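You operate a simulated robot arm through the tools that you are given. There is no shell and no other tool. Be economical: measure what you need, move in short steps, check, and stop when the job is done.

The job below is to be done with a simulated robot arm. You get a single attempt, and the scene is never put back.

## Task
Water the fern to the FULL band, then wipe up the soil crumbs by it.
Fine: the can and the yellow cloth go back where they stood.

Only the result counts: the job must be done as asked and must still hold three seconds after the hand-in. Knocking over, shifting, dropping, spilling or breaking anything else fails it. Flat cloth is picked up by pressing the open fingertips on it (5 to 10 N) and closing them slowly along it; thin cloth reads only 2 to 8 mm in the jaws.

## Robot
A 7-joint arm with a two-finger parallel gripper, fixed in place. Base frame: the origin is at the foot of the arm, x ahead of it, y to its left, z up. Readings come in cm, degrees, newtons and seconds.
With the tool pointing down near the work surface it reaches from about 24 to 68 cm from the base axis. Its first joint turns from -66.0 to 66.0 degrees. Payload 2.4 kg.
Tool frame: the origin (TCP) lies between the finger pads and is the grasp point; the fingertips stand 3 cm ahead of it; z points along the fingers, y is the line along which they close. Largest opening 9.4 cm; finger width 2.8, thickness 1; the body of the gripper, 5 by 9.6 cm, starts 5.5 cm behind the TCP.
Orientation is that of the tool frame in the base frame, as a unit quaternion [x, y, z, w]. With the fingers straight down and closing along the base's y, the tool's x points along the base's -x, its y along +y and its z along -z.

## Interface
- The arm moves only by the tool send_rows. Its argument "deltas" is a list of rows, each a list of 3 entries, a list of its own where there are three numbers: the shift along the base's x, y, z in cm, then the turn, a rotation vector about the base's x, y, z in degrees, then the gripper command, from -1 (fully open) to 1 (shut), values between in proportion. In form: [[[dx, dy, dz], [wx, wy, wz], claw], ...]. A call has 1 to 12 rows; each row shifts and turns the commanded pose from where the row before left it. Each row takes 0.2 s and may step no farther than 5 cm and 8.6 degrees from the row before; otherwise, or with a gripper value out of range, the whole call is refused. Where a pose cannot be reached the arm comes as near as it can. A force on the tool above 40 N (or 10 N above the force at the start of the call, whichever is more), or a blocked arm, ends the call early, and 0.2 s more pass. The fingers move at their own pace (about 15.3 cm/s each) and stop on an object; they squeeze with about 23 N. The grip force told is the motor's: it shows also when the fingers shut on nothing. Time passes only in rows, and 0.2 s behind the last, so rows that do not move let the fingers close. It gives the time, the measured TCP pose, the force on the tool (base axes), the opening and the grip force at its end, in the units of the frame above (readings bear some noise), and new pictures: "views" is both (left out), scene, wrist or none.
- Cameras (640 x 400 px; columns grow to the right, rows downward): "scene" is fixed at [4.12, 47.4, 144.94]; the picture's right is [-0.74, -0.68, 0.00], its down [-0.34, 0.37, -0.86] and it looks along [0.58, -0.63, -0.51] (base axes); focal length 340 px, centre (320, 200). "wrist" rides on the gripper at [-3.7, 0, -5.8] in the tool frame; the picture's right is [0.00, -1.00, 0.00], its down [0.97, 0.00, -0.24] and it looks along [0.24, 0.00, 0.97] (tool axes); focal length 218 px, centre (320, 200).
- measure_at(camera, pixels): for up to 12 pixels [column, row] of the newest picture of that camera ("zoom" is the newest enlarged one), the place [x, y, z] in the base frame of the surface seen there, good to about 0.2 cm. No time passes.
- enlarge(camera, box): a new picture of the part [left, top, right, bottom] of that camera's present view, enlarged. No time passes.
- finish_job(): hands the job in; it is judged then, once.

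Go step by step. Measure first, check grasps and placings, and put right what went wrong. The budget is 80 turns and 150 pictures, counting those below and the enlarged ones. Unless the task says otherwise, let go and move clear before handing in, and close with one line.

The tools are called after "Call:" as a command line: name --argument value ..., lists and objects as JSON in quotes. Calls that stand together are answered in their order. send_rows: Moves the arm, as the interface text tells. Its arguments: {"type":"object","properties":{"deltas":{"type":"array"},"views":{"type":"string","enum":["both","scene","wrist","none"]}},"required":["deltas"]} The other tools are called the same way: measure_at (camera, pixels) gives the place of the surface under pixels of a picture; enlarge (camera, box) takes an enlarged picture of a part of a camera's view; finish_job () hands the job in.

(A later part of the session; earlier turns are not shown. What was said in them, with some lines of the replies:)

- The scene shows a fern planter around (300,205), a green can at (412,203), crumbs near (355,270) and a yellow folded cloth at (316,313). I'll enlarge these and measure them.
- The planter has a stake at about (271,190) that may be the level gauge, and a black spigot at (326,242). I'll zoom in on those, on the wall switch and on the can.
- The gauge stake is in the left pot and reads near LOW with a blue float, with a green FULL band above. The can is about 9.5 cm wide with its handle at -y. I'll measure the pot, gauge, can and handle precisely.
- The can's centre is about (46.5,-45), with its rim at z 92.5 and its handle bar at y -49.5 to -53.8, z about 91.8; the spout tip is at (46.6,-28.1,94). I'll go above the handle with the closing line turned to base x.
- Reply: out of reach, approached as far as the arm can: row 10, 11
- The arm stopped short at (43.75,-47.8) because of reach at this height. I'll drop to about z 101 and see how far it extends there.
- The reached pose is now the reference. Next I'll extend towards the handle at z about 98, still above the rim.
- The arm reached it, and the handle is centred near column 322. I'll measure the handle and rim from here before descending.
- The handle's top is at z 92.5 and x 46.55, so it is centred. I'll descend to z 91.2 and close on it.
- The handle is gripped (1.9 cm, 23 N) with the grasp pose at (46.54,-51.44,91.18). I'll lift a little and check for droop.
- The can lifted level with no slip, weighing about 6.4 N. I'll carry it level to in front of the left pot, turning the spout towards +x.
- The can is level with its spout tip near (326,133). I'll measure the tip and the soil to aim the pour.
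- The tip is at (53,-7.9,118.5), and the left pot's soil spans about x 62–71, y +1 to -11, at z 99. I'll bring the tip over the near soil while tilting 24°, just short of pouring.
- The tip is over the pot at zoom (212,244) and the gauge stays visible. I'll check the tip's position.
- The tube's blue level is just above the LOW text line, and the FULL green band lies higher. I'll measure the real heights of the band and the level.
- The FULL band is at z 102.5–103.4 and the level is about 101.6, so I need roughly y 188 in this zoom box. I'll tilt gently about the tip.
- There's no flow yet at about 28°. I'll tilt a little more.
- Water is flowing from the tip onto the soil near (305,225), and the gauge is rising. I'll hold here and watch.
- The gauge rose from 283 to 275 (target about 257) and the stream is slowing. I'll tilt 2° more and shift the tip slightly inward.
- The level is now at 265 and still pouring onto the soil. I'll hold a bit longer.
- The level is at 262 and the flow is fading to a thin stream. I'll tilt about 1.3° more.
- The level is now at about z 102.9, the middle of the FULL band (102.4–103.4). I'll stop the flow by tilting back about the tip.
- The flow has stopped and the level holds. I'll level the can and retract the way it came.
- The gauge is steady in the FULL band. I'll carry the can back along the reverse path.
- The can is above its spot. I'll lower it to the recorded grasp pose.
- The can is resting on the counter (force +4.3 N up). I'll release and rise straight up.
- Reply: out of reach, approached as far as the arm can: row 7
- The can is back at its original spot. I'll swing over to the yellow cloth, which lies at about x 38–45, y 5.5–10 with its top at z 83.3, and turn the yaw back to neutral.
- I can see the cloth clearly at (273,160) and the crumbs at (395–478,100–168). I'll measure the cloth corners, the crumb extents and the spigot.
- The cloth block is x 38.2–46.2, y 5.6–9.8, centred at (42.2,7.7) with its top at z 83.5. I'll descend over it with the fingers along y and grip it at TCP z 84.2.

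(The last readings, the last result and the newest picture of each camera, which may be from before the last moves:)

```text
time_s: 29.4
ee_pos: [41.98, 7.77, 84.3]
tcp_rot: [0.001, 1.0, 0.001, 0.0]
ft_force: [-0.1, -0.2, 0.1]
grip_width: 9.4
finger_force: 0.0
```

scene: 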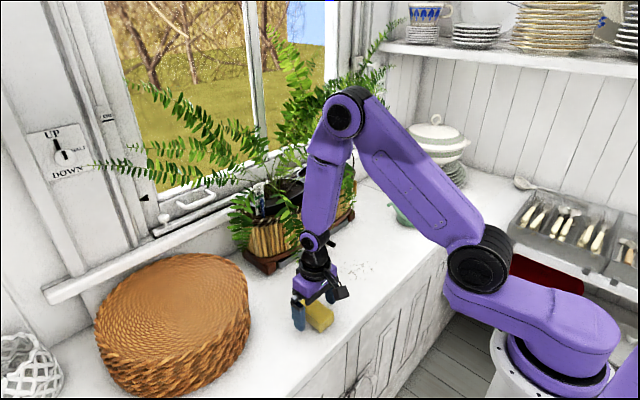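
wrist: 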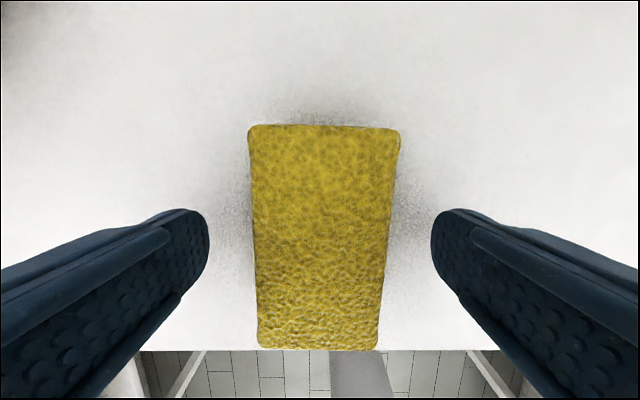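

It's straddled and centred. I'll close on it.

Call:
send_rows --deltas '[[[0, 0, 0], [0, 0, 0], -0.5], [[0, 0, 0], [0, 0, 0], -0.1], [[0, 0, 0], [0, 0, 0], 0.1], [[0, 0, 0], [0, 0, 0], 0.3], [[0, 0, 0], [0, 0, 0], 0.6], [[0, 0, 0], [0, 0, 0], 1], [[0, 0, 0], [0, 0, 0], 1]]' --views "wrist"

```text
time_s: 31.0
ee_pos: [42.06, 7.81, 84.37]
tcp_rot: [0.001, 1.0, -0.001, -0.001]
ft_force: [0.0, 0.9, -0.3]
grip_width: 4.72
finger_force: 22.5
```

wrist: 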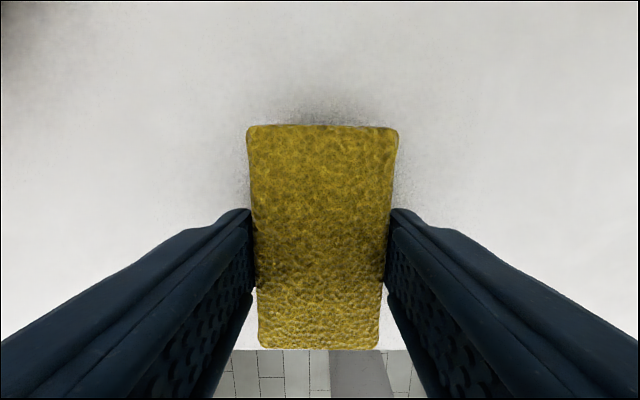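

Gripped at 4.7 cm with the pose at (42.05,7.8,84.3). I'll lift, carry it to just left of the crumbs at y about -3, and lower it lightly to the counter.

Call:
send_rows --deltas '[[[0, 0, 1], [0, 0, 0], 1], [[0.2, -1.5, 1.5], [0, 0, 0], 1], [[0.3, -3, 0], [0, 0, 0], 1], [[0.5, -3.3, 0], [0, 0, 0], 1], [[0.45, -3, 0], [0, 0, 0], 1], [[0, 0, -1.3], [0, 0, 0], 1], [[0, 0, -0.9], [0, 0, 0], 1], [[0, 0, -0.35], [0, 0, 0], 1], [[0, 0, 0], [0, 0, 0], 1]]'

```text
time_s: 33.0
ee_pos: [43.37, -3.2, 84.3]
tcp_rot: [0.001, 1.0, -0.001, 0.0]
ft_force: [-2.4, -0.2, 4.9]
grip_width: 4.71
finger_force: 22.4
```

scene: 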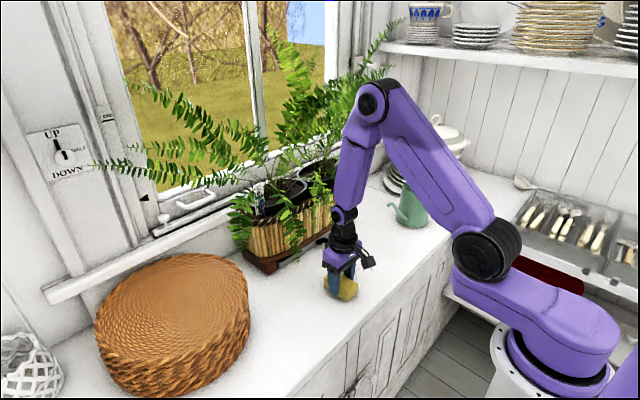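
wrist: 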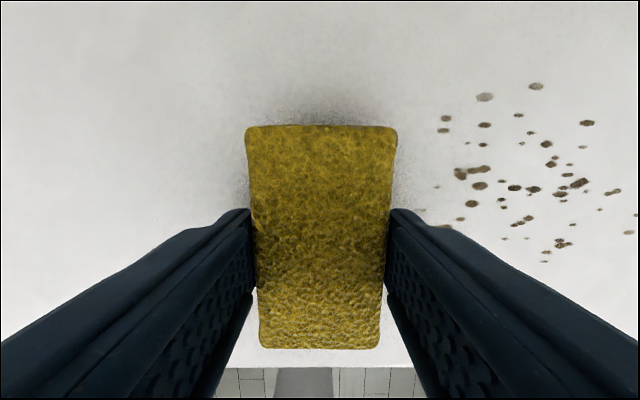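

It's touching with about 5 N and the crumbs lie to the right. I'll sweep slowly to -y.

Call:
send_rows --deltas '[[[0, -1.6, -0.05], [0, 0, 0], 1], [[0, -1.6, 0], [0, 0, 0], 1], [[0, -1.6, 0], [0, 0, 0], 1], [[0, -1.6, 0], [0, 0, 0], 1], [[0, -1.6, 0], [0, 0, 0], 1], [[0, -1.6, 0], [0, 0, 0], 1], [[0, -1.6, 0], [0, 0, 0], 1], [[0, -1.6, 0], [0, 0, 0], 1], [[0, -1.6, 0], [0, 0, 0], 1], [[0, -1.6, 0], [0, 0, 0], 1], [[0, -1.6, 0], [0, 0, 0], 1], [[0, -1.2, 0], [0, 0, 0], 1]]'

```text
time_s: 35.6
ee_pos: [43.36, -22.12, 84.1]
tcp_rot: [0.001, 1.0, 0.0, 0.0]
ft_force: [0.7, 7.0, 15.5]
grip_width: 4.7
finger_force: 23.1
```

scene: 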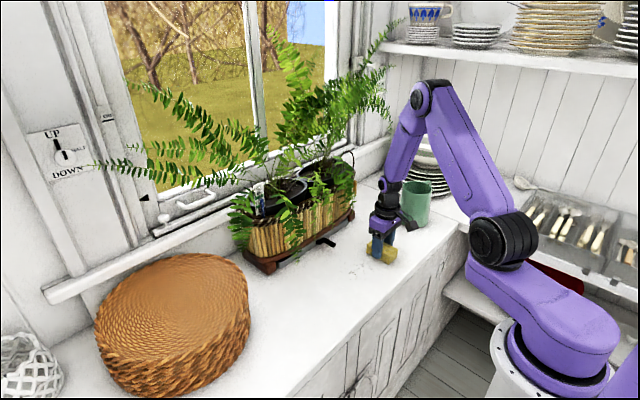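
wrist: 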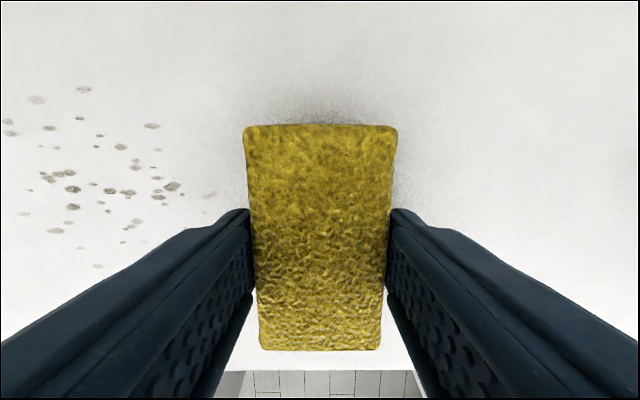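

The crumbs are fading, so the wipe works and needs repeated passes. The gripper body is close to the can's spout tip (y -28), so I'll stay above y -21 and sweep back at larger x.

Call:
send_rows --deltas '[[[0.4, 1.6, 0.03], [0, 0, 0], 1], [[1.4, 0, 0], [0, 0, 0], 1], [[1.4, 0.2, 0], [0, 0, 0], 1], [[0, 1.8, 0], [0, 0, 0], 1], [[0, 1.8, 0], [0, 0, 0], 1], [[0, 1.8, 0], [0, 0, 0], 1], [[0, 1.8, 0], [0, 0, 0], 1], [[0, 1.8, 0], [0, 0, 0], 1], [[0, 1.8, 0], [0, 0, 0], 1], [[0, 1.8, 0], [0, 0, 0], 1], [[0, 1.8, 0], [0, 0, 0], 1], [[0, 1.5, 0], [0, 0, 0], 1]]'

```text
time_s: 38.2
ee_pos: [46.45, -4.27, 84.27]
tcp_rot: [0.001, 1.0, 0.0, 0.0]
ft_force: [0.3, 0.4, -1.2]
grip_width: 4.73
finger_force: 23.4
```

scene: 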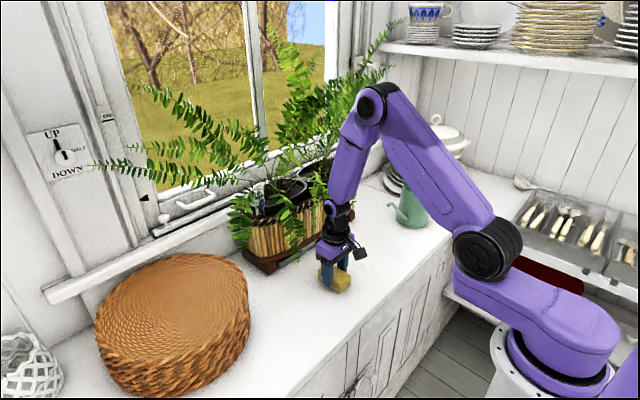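
wrist: 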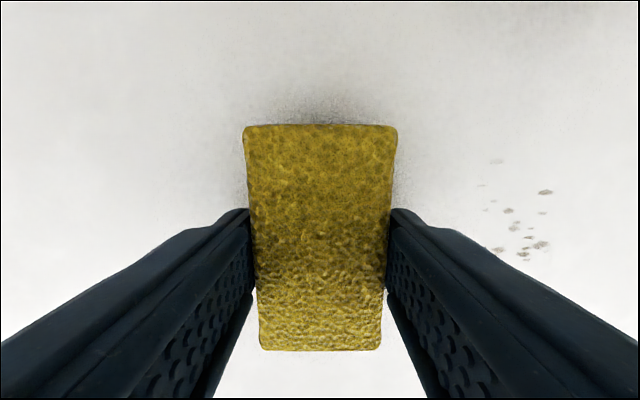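

Only a faint middle patch remains, and contact got light at the end. I'll press slightly more and sweep across again at x about 45.

Call:
send_rows --deltas '[[[-0.7, 0, -0.1], [0, 0, 0], 1], [[-0.7, -0.8, -0.05], [0, 0, 0], 1], [[0, -1.6, 0], [0, 0, 0], 1], [[0, -1.6, 0], [0, 0, 0], 1], [[0, -1.6, 0], [0, 0, 0], 1], [[0, -1.6, 0], [0, 0, 0], 1], [[0, -1.6, 0], [0, 0, 0], 1], [[0, -1.6, 0], [0, 0, 0], 1], [[0, -1.6, 0], [0, 0, 0], 1], [[0, -1.6, 0], [0, 0, 0], 1], [[0, -1.6, 0], [0, 0, 0], 1], [[0, -0.6, 0], [0, 0, 0], 1]]'

```text
time_s: 40.8
ee_pos: [45.22, -20.15, 84.14]
tcp_rot: [0.001, 1.0, 0.0, -0.001]
ft_force: [1.7, 14.0, 33.8]
grip_width: 4.7
finger_force: 23.2
```

scene: 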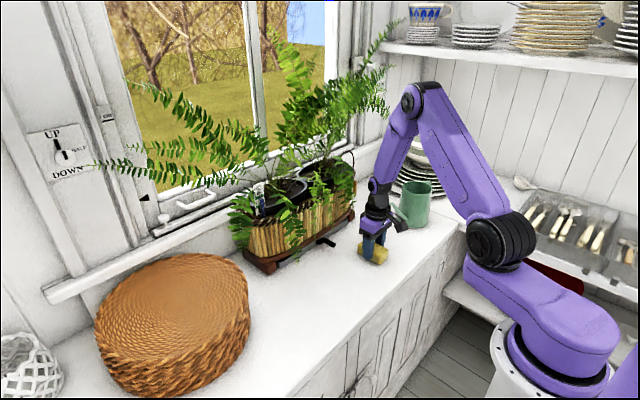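
wrist: 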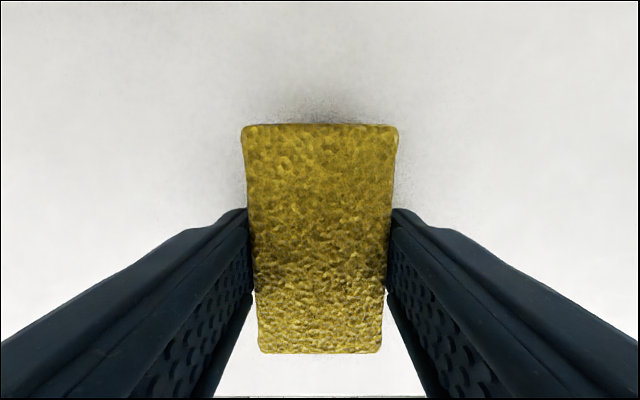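

The surface looks clean, but the pressing force rose to 34 N. I'll lift and back off to +y to inspect.

Call:
send_rows --deltas '[[[0, 0, 0.3], [0, 0, 0], 1], [[0, 0, 1.5], [0, 0, 0], 1], [[0, 2, 2], [0, 0, 0], 1], [[-0.5, 4, 1], [0, 0, 0], 1], [[-0.5, 4.5, 0], [0, 0, 0], 1], [[-0.5, 4.5, 0], [0, 0, 0], 1], [[-0.5, 4.5, 0], [0, 0, 0], 1], [[-0.5, 4.5, 0], [0, 0, 0], 1], [[-0.5, 3.9, 0], [0, 0, 0], 1], [[-0.15, 0, 0], [0, 0, 0], 1]]'

Call:
enlarge --camera "scene" --box '[310, 225, 430, 300]'

```text
time_s: 43.0
ee_pos: [42.0, 7.82, 88.83]
tcp_rot: [0.0, 1.0, -0.001, 0.0]
ft_force: [0.2, 0.1, -0.8]
grip_width: 4.71
finger_force: 23.2
```

scene: 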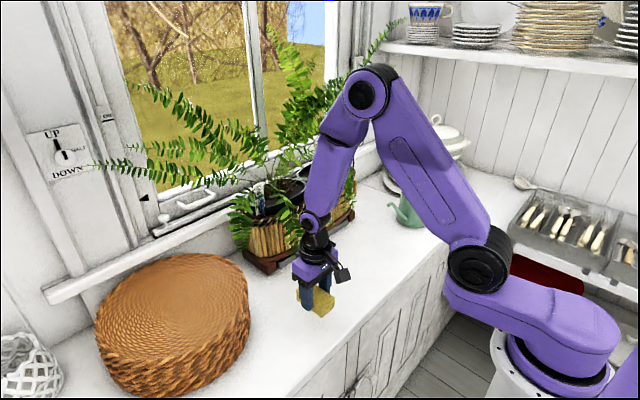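
wrist: 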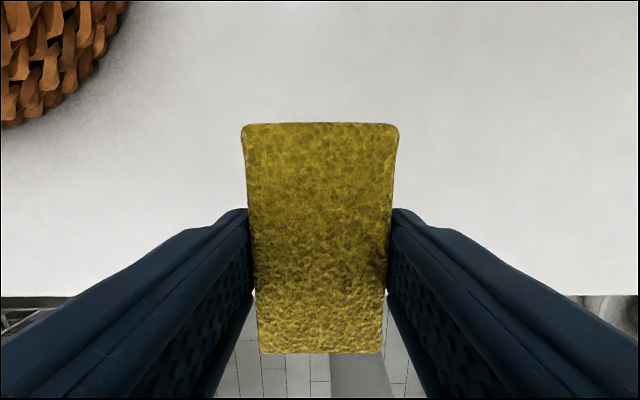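

```text
5.33 times, centred on (370, 262) of scene
```

zoom: 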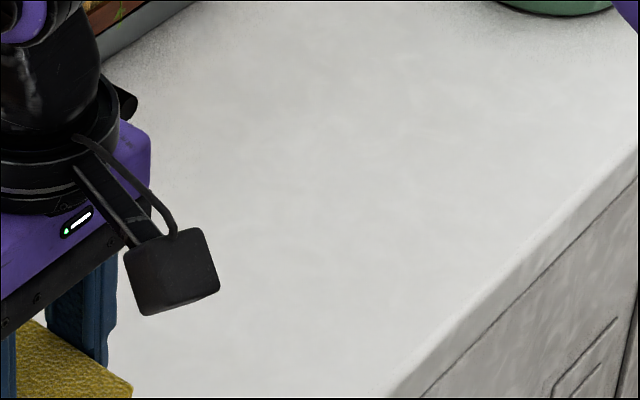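

The visible area is clean, but the arm hides part of it. I'll rise for a wider wrist view before putting the cloth back.

Call:
send_rows --deltas '[[[0, 0, 4], [0, 0, 0], 1], [[0, 0, 4], [0, 0, 0], 1], [[0, 0, 4], [0, 0, 0], 1], [[0, 0, 4], [0, 0, 0], 1], [[0, 0, 0], [0, 0, 0], 1]]'

Call:
enlarge --camera "scene" --box '[310, 225, 430, 300]'

Call:
enlarge --camera "wrist" --box '[390, 80, 600, 210]'

```text
time_s: 44.2
ee_pos: [42.03, 7.76, 104.71]
tcp_rot: [0.001, 1.0, 0.0, -0.001]
ft_force: [-0.5, -0.4, -0.2]
grip_width: 4.72
finger_force: 22.9
```

scene: 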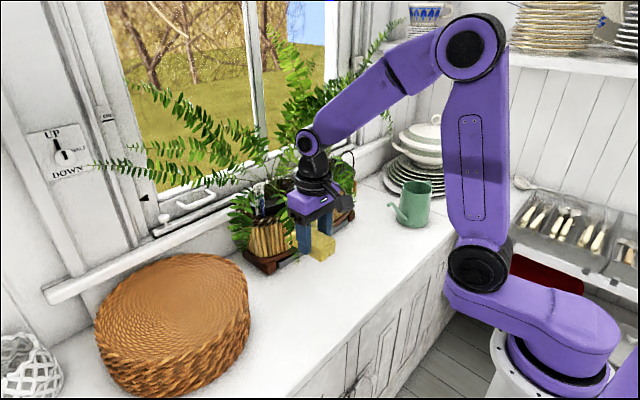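
wrist: 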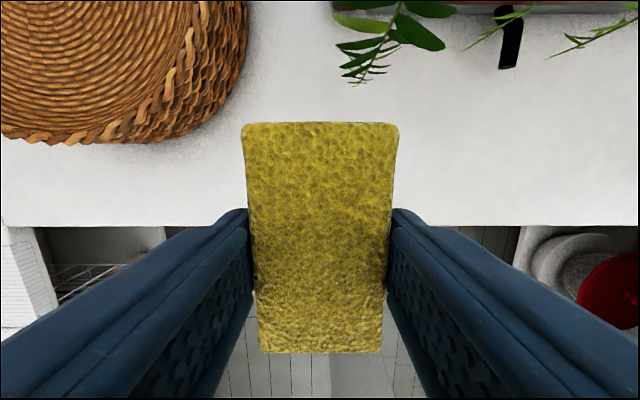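

```text
5.33 times, centred on (370, 262) of scene
```

zoom: 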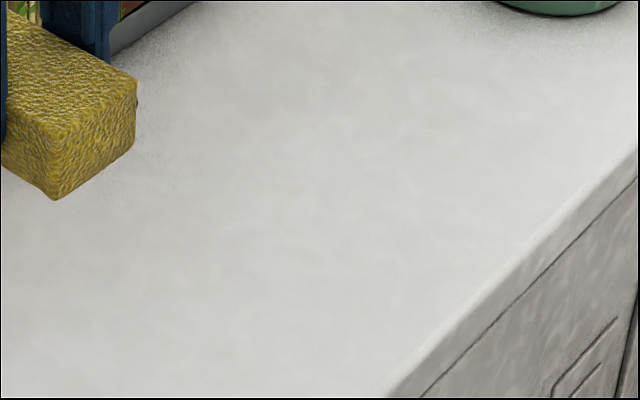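

```text
3.05 times, centred on (495, 145) of wrist
```

zoom: 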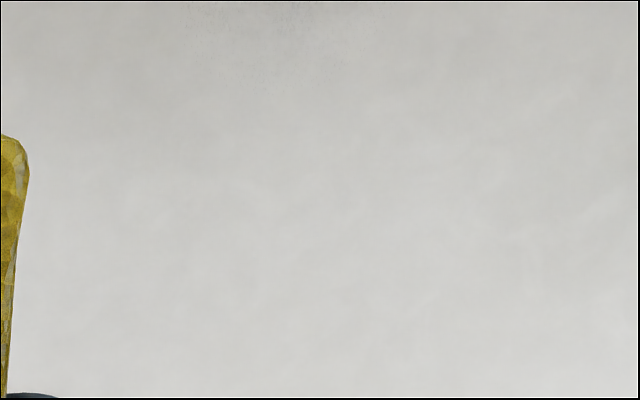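

The counter is fully clean. I'll lower the cloth back to its original pose (42.05,7.8,84.3).

Call:
send_rows --deltas '[[[0, 0, -4.5], [0, 0, 0], 1], [[0, 0, -4.5], [0, 0, 0], 1], [[0, 0, -4.5], [0, 0, 0], 1], [[0, 0, -4], [0, 0, 0], 1], [[0, 0.05, -2], [0, 0, 0], 1], [[0, 0, -0.6], [0, 0, 0], 1], [[0, 0, -0.25], [0, 0, 0], 1], [[0, 0, 0], [0, 0, 0], 1]]' --views "wrist"

```text
time_s: 46.0
ee_pos: [42.06, 7.64, 84.56]
tcp_rot: [0.001, 1.0, 0.0, 0.001]
ft_force: [0.4, -1.0, -0.5]
grip_width: 4.7
finger_force: 22.6
```

wrist: 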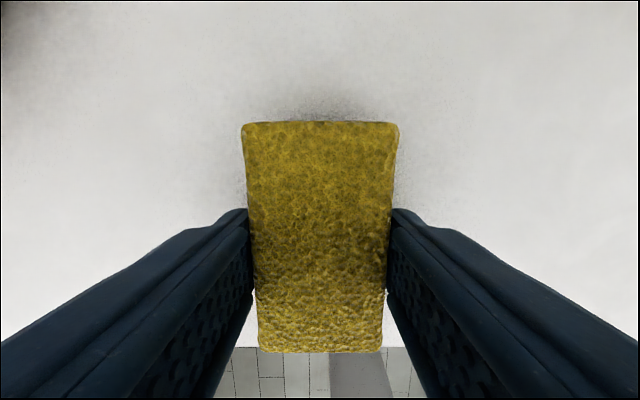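

There's no contact yet at z 84.56. I'll lower in small steps, then open and rise.

Call:
send_rows --deltas '[[[0, 0.1, -0.2], [0, 0, 0], 1], [[0, 0, -0.15], [0, 0, 0], 1], [[0, 0, 0], [0, 0, 0], 1]]' --views "none"

```text
time_s: 46.8
ee_pos: [42.08, 8.02, 84.0]
tcp_rot: [0.0, 1.0, -0.001, -0.001]
ft_force: [0.0, 0.4, -1.1]
grip_width: 4.72
finger_force: 22.8
```

Still no contact, so the block probably shifted up slightly in the jaws while pressing. I'll go down a little further.

Call:
send_rows --deltas '[[[0, 0, -0.1], [0, 0, 0], 1], [[0, 0, -0.1], [0, 0, 0], 1], [[0, 0, 0], [0, 0, 0], 1]]' --views "none"

```text
time_s: 47.6
ee_pos: [42.13, 7.77, 84.01]
tcp_rot: [0.001, 1.0, 0.0, 0.001]
ft_force: [-3.0, -5.0, 34.9]
grip_width: 4.71
finger_force: 23.0
```

It's in firm contact now. I'll ease up a touch, release, and rise clear.

Call:
send_rows --deltas '[[[0, 0, 0.1], [0, 0, 0], 1], [[0, 0, 0], [0, 0, 0], 0], [[0, 0, 0], [0, 0, 0], -0.5], [[0, 0, 0], [0, 0, 0], -1], [[0, 0, 0], [0, 0, 0], -1], [[0, 0, 3], [0, 0, 0], -1], [[0, 0, 4], [0, 0, 0], -1], [[0, 0, 4.5], [0, 0, 0], -1], [[-0.5, -2, 4], [0, 0, 0], -1], [[-1, -4, 2], [0, 0, 0], -1]]'

Call:
enlarge --camera "scene" --box '[250, 175, 290, 225]'

Call:
measure_at --camera "scene" --pixels '[[316, 305], [300, 308], [332, 318], [312, 296], [388, 205], [412, 225]]'

```text
time_s: 49.8
ee_pos: [40.48, 1.73, 101.43]
tcp_rot: [0.002, 1.0, 0.001, -0.001]
ft_force: [-0.4, 0.1, 0.7]
grip_width: 9.42
finger_force: 0.0
```

scene: 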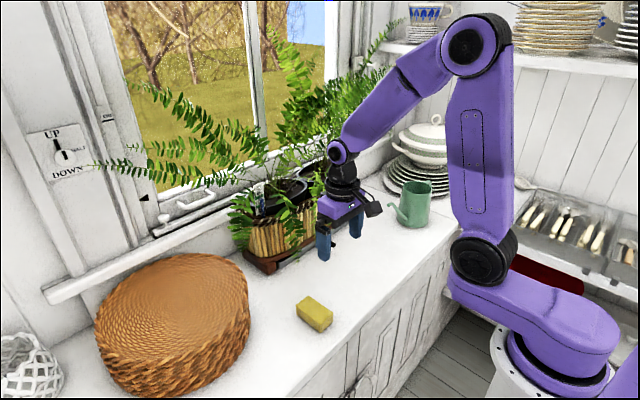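
wrist: 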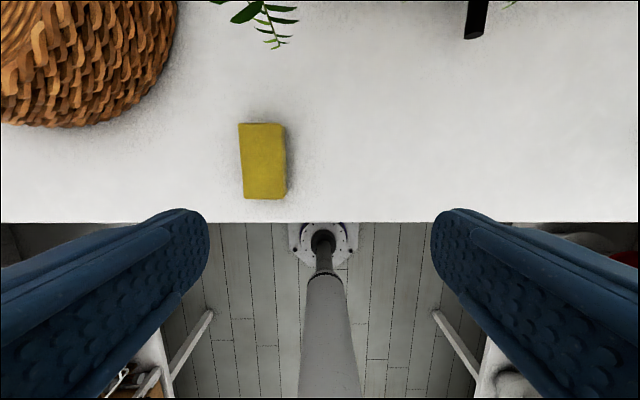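

```text
8.00 times, centred on (270, 200) of scene
```

zoom: 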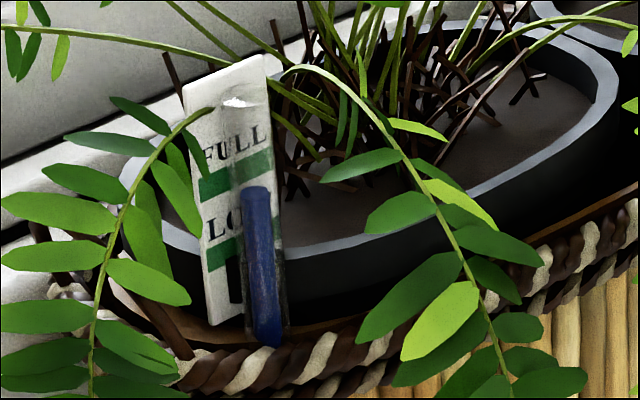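

```text
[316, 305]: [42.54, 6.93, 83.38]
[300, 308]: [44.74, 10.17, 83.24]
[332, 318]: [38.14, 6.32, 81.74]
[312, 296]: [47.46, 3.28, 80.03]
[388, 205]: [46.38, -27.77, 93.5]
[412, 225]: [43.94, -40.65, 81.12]
```

The gauge is steady in FULL and the can is in place. I'll check the cloth's corners against the original ones (45.9,9.5), (45.8,5.8), (38.4,9.6) and (38.6,6.2).

Call:
measure_at --camera "wrist" --pixels '[[241, 127], [280, 127], [247, 196], [283, 196], [262, 160]]'

Call:
enlarge --camera "wrist" --box '[210, 60, 490, 220]'

```text
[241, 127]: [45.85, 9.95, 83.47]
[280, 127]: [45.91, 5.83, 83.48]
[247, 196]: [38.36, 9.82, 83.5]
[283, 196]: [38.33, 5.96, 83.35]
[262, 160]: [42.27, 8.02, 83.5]
```

```text
2.29 times, centred on (350, 140) of wrist
```

zoom: 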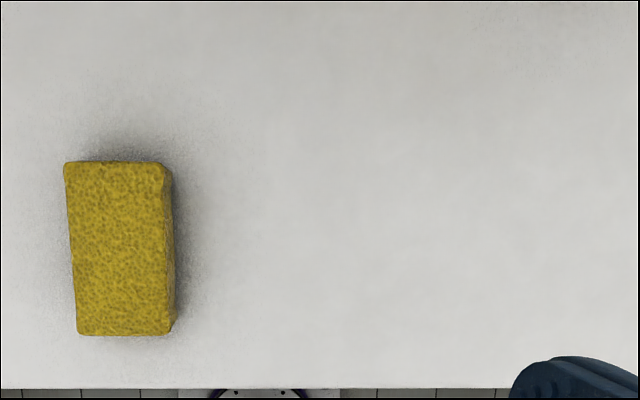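

The cloth is back within about 0.3 cm, the counter is clean, the gauge reads FULL, and the gripper is open and clear. I'll hand in.

Call:
finish_job

```text
The job is handed in.
```

I watered the fern until the gauge sat in the middle of the FULL band, wiped up all the soil crumbs, and put the can and the yellow cloth back within about 0.3 cm of where they stood.
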